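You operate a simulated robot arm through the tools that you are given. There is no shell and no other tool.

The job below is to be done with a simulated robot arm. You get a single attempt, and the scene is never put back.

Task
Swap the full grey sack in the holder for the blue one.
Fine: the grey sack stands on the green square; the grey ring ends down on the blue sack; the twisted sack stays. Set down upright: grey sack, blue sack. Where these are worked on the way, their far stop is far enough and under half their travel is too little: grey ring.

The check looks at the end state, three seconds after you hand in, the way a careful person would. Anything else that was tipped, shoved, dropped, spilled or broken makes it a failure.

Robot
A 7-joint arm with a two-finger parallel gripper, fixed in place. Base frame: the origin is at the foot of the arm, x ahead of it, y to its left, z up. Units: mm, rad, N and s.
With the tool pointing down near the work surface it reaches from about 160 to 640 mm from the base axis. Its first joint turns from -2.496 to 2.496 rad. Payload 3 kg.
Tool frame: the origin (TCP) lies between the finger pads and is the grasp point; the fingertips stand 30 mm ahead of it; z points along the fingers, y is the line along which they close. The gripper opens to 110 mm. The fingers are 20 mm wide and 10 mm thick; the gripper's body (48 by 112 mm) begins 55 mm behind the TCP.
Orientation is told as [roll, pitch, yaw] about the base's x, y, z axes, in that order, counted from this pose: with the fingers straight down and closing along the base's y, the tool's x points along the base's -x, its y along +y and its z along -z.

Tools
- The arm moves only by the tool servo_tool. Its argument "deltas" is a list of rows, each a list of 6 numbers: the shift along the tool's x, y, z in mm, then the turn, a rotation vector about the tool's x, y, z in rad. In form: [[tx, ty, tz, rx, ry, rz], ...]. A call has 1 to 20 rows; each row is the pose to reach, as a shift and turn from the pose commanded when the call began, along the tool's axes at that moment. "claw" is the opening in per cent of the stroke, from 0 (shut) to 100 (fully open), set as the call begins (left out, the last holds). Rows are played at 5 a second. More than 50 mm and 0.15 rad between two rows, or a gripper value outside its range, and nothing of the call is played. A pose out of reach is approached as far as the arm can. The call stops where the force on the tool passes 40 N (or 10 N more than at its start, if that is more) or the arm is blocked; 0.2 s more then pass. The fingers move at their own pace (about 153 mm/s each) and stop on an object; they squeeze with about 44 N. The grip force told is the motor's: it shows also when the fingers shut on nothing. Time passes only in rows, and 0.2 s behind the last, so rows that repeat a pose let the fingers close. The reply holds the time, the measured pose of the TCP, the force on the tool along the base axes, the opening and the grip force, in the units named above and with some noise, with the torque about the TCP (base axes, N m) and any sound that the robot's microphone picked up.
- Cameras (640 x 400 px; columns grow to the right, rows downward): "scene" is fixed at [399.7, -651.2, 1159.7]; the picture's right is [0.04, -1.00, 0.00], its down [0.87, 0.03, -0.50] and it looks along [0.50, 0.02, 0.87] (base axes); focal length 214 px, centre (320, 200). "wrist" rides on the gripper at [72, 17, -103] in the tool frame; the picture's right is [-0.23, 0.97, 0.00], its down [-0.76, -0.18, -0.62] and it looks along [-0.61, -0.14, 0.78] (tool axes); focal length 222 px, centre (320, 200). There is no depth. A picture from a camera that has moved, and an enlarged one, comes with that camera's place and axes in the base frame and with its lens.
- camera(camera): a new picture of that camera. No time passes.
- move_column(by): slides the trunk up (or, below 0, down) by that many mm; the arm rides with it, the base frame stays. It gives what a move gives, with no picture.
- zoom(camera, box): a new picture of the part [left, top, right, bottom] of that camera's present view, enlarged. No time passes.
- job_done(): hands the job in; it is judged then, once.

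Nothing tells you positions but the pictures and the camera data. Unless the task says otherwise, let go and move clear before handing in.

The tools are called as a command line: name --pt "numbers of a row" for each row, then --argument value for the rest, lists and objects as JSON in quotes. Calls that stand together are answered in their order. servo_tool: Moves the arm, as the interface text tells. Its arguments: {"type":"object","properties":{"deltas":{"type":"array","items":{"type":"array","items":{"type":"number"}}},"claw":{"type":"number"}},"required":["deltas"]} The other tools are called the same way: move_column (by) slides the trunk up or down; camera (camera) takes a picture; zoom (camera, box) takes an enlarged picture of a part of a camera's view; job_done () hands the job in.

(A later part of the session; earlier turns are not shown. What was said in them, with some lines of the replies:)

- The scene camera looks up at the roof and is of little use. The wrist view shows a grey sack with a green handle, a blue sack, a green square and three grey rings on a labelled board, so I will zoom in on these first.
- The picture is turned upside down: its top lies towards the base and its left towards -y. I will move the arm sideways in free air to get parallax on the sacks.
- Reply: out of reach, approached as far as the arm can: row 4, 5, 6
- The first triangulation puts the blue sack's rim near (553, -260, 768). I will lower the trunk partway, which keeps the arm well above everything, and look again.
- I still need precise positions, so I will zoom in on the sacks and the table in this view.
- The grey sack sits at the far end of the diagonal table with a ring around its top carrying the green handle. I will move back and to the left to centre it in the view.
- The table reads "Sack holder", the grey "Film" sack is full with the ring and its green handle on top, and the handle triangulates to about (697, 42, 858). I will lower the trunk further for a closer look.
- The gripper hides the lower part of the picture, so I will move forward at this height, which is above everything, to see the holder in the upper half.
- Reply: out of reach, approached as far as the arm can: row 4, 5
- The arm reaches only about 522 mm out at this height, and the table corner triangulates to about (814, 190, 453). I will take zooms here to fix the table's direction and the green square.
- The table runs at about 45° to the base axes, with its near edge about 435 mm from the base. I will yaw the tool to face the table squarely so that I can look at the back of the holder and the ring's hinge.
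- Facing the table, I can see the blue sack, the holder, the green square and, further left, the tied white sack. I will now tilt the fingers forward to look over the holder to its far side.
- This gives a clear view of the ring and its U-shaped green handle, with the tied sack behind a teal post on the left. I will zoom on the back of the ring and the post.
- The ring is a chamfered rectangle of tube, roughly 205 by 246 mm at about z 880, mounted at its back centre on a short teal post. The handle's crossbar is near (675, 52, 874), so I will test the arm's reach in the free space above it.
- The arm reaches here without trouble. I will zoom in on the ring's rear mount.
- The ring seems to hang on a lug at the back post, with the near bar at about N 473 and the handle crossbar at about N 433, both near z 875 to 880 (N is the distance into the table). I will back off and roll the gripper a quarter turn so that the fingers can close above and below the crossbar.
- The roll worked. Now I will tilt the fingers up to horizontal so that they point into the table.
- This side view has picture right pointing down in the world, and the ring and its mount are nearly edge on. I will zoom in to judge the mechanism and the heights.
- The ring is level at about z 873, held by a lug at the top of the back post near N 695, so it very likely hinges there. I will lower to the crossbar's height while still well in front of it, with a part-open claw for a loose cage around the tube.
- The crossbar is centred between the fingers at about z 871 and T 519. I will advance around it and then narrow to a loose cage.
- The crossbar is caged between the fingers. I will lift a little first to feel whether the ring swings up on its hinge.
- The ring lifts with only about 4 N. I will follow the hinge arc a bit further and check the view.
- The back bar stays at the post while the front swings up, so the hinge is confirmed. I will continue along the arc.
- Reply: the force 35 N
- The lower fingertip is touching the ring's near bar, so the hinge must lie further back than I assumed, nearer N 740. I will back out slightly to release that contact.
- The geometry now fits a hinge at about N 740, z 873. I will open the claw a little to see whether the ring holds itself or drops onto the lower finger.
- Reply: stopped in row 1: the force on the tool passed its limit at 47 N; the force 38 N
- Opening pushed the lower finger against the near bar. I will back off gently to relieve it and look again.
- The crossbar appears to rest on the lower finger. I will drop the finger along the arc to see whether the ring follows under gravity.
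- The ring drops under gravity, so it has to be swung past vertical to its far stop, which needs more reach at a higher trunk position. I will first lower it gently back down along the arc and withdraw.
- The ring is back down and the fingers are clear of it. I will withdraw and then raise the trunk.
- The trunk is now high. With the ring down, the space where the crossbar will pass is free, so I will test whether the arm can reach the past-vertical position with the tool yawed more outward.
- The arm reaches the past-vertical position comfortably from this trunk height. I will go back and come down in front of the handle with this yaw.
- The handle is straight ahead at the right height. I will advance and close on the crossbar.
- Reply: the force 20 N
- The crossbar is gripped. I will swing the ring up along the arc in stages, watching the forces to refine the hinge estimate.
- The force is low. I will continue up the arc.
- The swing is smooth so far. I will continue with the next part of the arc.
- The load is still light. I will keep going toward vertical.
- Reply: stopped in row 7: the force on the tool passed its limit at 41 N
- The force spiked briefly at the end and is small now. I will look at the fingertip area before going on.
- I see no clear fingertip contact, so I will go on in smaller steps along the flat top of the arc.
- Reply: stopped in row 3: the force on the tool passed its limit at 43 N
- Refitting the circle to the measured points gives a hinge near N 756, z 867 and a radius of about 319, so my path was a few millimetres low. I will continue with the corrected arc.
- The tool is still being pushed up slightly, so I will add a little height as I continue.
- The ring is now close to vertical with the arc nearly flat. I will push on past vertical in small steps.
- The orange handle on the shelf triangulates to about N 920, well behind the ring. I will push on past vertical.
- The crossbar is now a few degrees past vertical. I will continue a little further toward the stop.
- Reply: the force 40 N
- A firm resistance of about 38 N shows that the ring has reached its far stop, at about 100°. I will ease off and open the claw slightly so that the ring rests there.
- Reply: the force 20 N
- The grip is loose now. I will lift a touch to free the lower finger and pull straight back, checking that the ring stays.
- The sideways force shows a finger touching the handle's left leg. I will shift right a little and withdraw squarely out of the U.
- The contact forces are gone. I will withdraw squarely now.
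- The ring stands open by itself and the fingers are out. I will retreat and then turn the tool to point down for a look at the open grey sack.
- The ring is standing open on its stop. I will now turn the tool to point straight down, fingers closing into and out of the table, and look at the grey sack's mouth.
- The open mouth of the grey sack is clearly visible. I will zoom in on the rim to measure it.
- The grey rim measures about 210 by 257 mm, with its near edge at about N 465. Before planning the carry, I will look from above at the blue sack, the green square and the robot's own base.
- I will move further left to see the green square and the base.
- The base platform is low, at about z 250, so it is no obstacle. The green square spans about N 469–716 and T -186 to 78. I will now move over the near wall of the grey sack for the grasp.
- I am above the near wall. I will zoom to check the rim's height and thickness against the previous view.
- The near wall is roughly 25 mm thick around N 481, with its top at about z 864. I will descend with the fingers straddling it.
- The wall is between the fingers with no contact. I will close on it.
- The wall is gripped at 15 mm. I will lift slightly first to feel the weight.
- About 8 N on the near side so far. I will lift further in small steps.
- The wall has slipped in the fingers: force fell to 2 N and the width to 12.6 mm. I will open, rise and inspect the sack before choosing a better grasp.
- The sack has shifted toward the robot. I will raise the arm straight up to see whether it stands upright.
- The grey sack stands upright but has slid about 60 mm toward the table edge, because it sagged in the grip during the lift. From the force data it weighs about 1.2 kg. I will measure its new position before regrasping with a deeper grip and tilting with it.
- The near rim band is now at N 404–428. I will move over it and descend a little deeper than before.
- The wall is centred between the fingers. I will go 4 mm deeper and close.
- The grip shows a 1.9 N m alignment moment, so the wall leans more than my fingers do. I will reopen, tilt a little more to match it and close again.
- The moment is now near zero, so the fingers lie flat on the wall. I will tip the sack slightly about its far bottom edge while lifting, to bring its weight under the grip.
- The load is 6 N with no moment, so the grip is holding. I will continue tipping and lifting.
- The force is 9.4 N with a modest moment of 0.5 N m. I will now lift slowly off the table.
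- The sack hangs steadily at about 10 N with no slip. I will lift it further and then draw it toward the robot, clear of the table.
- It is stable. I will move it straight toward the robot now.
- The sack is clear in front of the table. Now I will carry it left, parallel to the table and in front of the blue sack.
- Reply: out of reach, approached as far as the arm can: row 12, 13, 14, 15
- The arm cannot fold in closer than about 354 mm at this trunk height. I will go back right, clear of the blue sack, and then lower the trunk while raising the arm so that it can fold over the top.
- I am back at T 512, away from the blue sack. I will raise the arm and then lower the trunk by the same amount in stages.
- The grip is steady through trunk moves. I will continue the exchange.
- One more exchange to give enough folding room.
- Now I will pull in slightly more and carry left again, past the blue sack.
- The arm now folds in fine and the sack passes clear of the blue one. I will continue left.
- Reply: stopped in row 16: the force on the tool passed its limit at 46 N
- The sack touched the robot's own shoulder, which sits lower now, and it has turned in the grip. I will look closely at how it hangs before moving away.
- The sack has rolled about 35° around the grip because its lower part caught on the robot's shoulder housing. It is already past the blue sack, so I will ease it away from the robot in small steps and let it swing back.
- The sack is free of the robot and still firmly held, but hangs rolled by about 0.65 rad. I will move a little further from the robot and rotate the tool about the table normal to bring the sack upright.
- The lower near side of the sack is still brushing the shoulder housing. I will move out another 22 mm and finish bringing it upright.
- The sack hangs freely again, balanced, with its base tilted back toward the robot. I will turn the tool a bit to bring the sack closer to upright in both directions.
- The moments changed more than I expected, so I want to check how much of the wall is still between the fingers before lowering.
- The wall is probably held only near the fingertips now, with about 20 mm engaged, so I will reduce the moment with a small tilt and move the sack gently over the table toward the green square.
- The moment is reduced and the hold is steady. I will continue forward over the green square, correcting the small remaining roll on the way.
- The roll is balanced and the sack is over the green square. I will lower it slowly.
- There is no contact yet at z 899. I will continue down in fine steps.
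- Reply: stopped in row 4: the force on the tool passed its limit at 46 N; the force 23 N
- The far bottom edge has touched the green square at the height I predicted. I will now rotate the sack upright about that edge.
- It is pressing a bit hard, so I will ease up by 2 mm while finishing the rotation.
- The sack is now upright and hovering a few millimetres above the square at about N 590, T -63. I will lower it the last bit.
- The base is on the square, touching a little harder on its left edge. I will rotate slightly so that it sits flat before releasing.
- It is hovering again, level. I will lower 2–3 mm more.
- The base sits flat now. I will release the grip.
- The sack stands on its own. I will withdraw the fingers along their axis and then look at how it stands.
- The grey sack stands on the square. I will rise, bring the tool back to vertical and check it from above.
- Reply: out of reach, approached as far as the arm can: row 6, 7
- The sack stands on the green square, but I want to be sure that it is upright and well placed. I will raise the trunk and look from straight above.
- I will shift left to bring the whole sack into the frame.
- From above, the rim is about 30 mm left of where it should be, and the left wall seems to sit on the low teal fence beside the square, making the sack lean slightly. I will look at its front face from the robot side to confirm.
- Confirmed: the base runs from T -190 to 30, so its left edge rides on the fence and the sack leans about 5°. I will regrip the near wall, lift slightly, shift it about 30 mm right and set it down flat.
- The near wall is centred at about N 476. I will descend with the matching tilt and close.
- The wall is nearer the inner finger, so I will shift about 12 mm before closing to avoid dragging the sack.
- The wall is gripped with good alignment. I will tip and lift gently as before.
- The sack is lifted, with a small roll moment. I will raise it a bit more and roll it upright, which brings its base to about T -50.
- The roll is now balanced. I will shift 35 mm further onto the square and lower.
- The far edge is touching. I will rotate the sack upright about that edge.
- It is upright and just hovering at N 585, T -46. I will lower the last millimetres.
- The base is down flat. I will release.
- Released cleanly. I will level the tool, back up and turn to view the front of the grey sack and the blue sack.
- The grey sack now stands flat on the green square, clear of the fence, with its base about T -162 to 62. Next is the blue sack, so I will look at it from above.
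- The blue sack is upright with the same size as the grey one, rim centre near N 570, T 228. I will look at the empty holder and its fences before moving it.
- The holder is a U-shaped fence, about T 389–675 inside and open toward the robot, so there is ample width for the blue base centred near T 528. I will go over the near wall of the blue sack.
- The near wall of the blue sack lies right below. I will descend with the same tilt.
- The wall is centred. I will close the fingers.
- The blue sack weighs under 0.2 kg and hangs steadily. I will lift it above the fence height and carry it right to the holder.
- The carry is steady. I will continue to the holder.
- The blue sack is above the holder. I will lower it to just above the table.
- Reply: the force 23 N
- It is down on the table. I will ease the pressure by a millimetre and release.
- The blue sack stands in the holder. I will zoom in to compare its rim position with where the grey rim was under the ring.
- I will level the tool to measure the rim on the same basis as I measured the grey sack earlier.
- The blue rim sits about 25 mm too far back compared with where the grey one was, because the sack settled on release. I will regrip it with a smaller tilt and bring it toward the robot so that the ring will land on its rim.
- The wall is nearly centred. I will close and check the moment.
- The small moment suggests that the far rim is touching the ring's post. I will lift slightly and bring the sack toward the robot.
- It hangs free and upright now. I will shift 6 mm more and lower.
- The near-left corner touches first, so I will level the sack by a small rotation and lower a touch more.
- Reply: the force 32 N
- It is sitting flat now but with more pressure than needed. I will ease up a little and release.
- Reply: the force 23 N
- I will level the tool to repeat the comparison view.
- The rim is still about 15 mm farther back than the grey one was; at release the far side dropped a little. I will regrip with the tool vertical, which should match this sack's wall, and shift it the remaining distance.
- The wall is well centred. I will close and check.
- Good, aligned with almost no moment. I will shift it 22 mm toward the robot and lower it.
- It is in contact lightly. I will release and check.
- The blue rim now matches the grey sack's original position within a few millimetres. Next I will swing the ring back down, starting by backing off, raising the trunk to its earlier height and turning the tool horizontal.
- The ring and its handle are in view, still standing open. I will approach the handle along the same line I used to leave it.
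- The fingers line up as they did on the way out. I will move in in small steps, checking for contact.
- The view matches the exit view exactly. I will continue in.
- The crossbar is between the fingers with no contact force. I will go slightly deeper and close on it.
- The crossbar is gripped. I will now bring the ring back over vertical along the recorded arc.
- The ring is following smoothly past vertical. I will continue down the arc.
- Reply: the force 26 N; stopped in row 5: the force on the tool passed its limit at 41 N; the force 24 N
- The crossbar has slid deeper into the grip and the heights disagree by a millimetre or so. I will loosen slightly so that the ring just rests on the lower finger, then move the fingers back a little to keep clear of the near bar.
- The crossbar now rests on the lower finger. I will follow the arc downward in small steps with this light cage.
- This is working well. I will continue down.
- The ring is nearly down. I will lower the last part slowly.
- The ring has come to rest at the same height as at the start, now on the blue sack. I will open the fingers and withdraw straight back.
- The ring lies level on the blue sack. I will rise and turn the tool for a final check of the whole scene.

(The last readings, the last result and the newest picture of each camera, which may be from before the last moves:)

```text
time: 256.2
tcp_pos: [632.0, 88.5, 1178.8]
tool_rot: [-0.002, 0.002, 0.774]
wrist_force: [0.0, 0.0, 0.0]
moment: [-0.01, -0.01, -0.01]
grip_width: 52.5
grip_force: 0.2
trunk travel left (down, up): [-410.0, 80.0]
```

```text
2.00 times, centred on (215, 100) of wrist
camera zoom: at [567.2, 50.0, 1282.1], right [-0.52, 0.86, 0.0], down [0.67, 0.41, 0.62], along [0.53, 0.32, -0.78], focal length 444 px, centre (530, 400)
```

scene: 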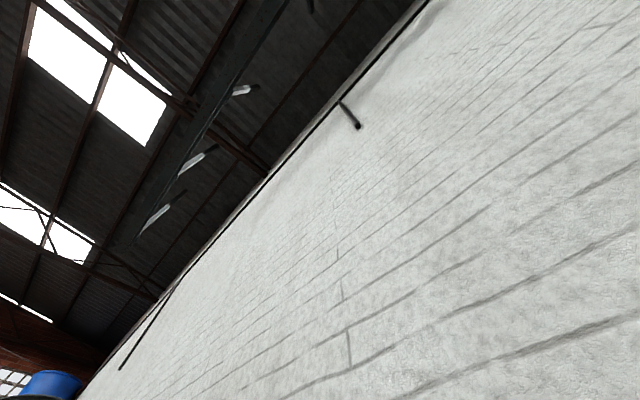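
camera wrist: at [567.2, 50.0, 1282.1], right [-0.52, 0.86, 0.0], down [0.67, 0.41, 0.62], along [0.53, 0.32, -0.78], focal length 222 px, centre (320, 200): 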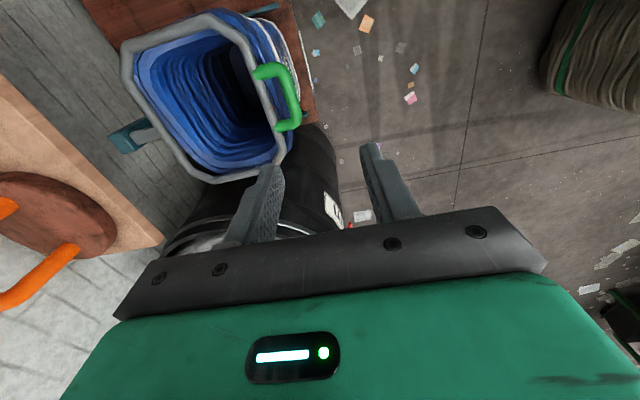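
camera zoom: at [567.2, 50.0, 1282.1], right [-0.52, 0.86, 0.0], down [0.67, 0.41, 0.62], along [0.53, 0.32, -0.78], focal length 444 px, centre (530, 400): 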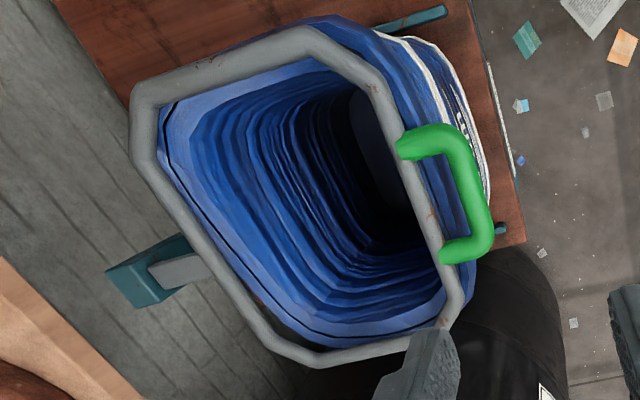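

The ring rests on the blue sack just as it did on the grey one. I will take a last look at the grey sack, the tied sack and the rest of the table.

servo_tool --pt "40 3 0 0 0 0" --pt "80 6 0 0 0 0" --pt "120 9 0 0 0 0" --pt "160 12 0 0 0 0" --pt "200 15 0 0 0 0" --pt "240 18 0 0 0 0" --pt "280 21 0 0 0 0" --pt "320 24 0 0 0 0" --pt "360 27 0 0 0 0" --pt "400 30 0 0 0 0" --pt "440 33 0 0 0 0" --pt "480 36 0 0 0 0" --pt "515 40 0 0 0 0" --pt "515 40 0 0 0 0"

servo_tool --pt "0 0 10 0 0 0.143" --pt "0 0 20 0 0 0.286" --pt "0 0 30 0 0 0.429" --pt "0 0 40 0 0 0.572" --pt "0 0 50 0 0 0.715" --pt "0 0 60 0 0 0.858" --pt "0 0 70 0 0 1.0" --pt "0 0 80 0 0 1.143" --pt "0 0 90 0 0 1.286" --pt "0 0 95 0 0 1.43" --pt "0 0 100 0 0 1.573" --pt "0 0 100 0 0 1.573"

camera --camera "wrist"

```text
time: 259.2
tcp_pos: [233.5, -243.2, 1179.3]
tool_rot: [-0.003, 0.001, 0.774]
wrist_force: [0.1, 1.1, 0.5]
moment: [0.02, 0.01, -0.03]
grip_width: 53.0
grip_force: 0.1
trunk travel left (down, up): [-410.0, 80.0]
```

```text
time: 261.8
tcp_pos: [232.9, -241.7, 1080.2]
tool_rot: [-0.002, -0.004, -0.802]
wrist_force: [0.3, 0.0, 0.6]
moment: [0.0, 0.02, -0.02]
grip_width: 52.9
grip_force: 0.1
trunk travel left (down, up): [-410.0, 80.0]
```

```text
taken
camera wrist: at [195.5, -177.6, 1183.7], right [0.86, 0.51, 0.0], down [0.4, -0.67, 0.63], along [0.32, -0.54, -0.78], focal length 222 px, centre (320, 200)
```

wrist: 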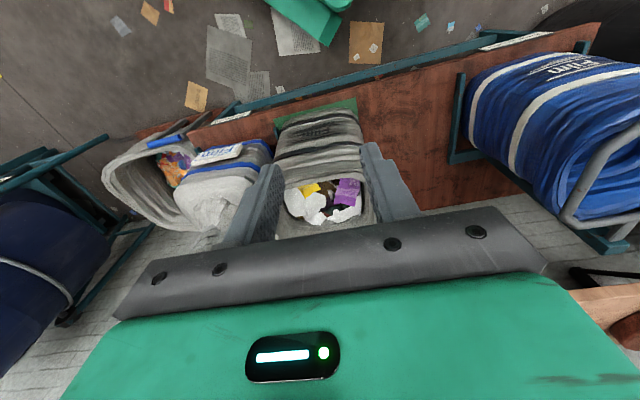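

zoom --camera "wrist" --box '[80, 80, 400, 260]'

zoom --camera "wrist" --box '[420, 30, 640, 260]'

```text
2.00 times, centred on (240, 170) of wrist
camera zoom: at [195.5, -177.6, 1183.7], right [0.86, 0.51, 0.0], down [0.4, -0.67, 0.63], along [0.32, -0.54, -0.78], focal length 444 px, centre (480, 260)
```

zoom: 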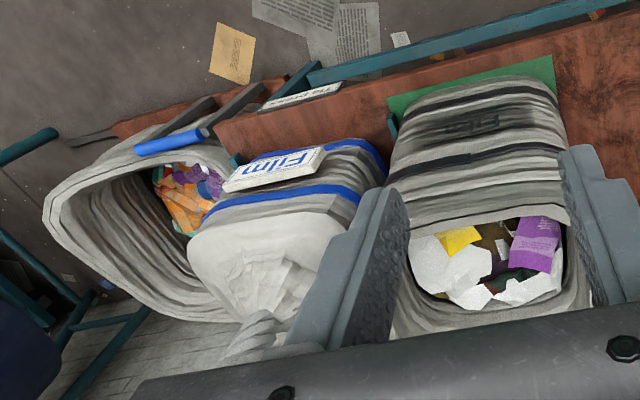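

```text
1.74 times, centred on (530, 145) of wrist
camera zoom: at [195.5, -177.6, 1183.7], right [0.86, 0.51, 0.0], down [0.4, -0.67, 0.63], along [0.32, -0.54, -0.78], focal length 386 px, centre (-45, 296)
```

zoom: 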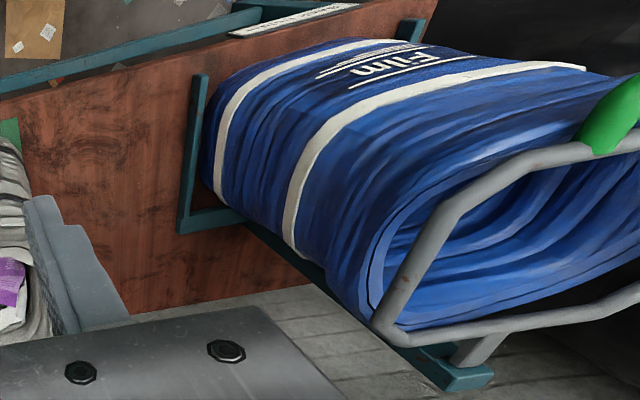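

The grey sack stands upright on the green square and the blue sack stands in the holder with the ring down on it. The tied sack is untouched and the arm is clear, so I am handing in.

job_done

```text
The job is handed in.
```

The swap is done and handed in; the result of the check has not come back yet. From the last camera views:

- **Grey sack:** it stands upright on the green square, clear of the fence beside it.
- **Blue sack:** it stands upright in the holder, within a few millimetres of where the grey one was.
- **Ring:** I swung it fully open to its far stop, then brought it back down. It rests level on the blue sack at its original height.
- **Twisted sack:** I did not touch it, and it looks unmoved.
- **Arm:** the gripper is open and clear of everything.

Three things went wrong along the way, all corrected as far as the pictures show:

- **First lift:** the grey sack slipped in the grip and slid about 60 mm toward the table edge, still upright.
- **Carry:** the grey sack bumped the robot's own shoulder and rolled in the grip. I saw nothing spill.
- **First set-down:** the grey sack landed with one edge on the low fence, so I lifted it again and set it flat.
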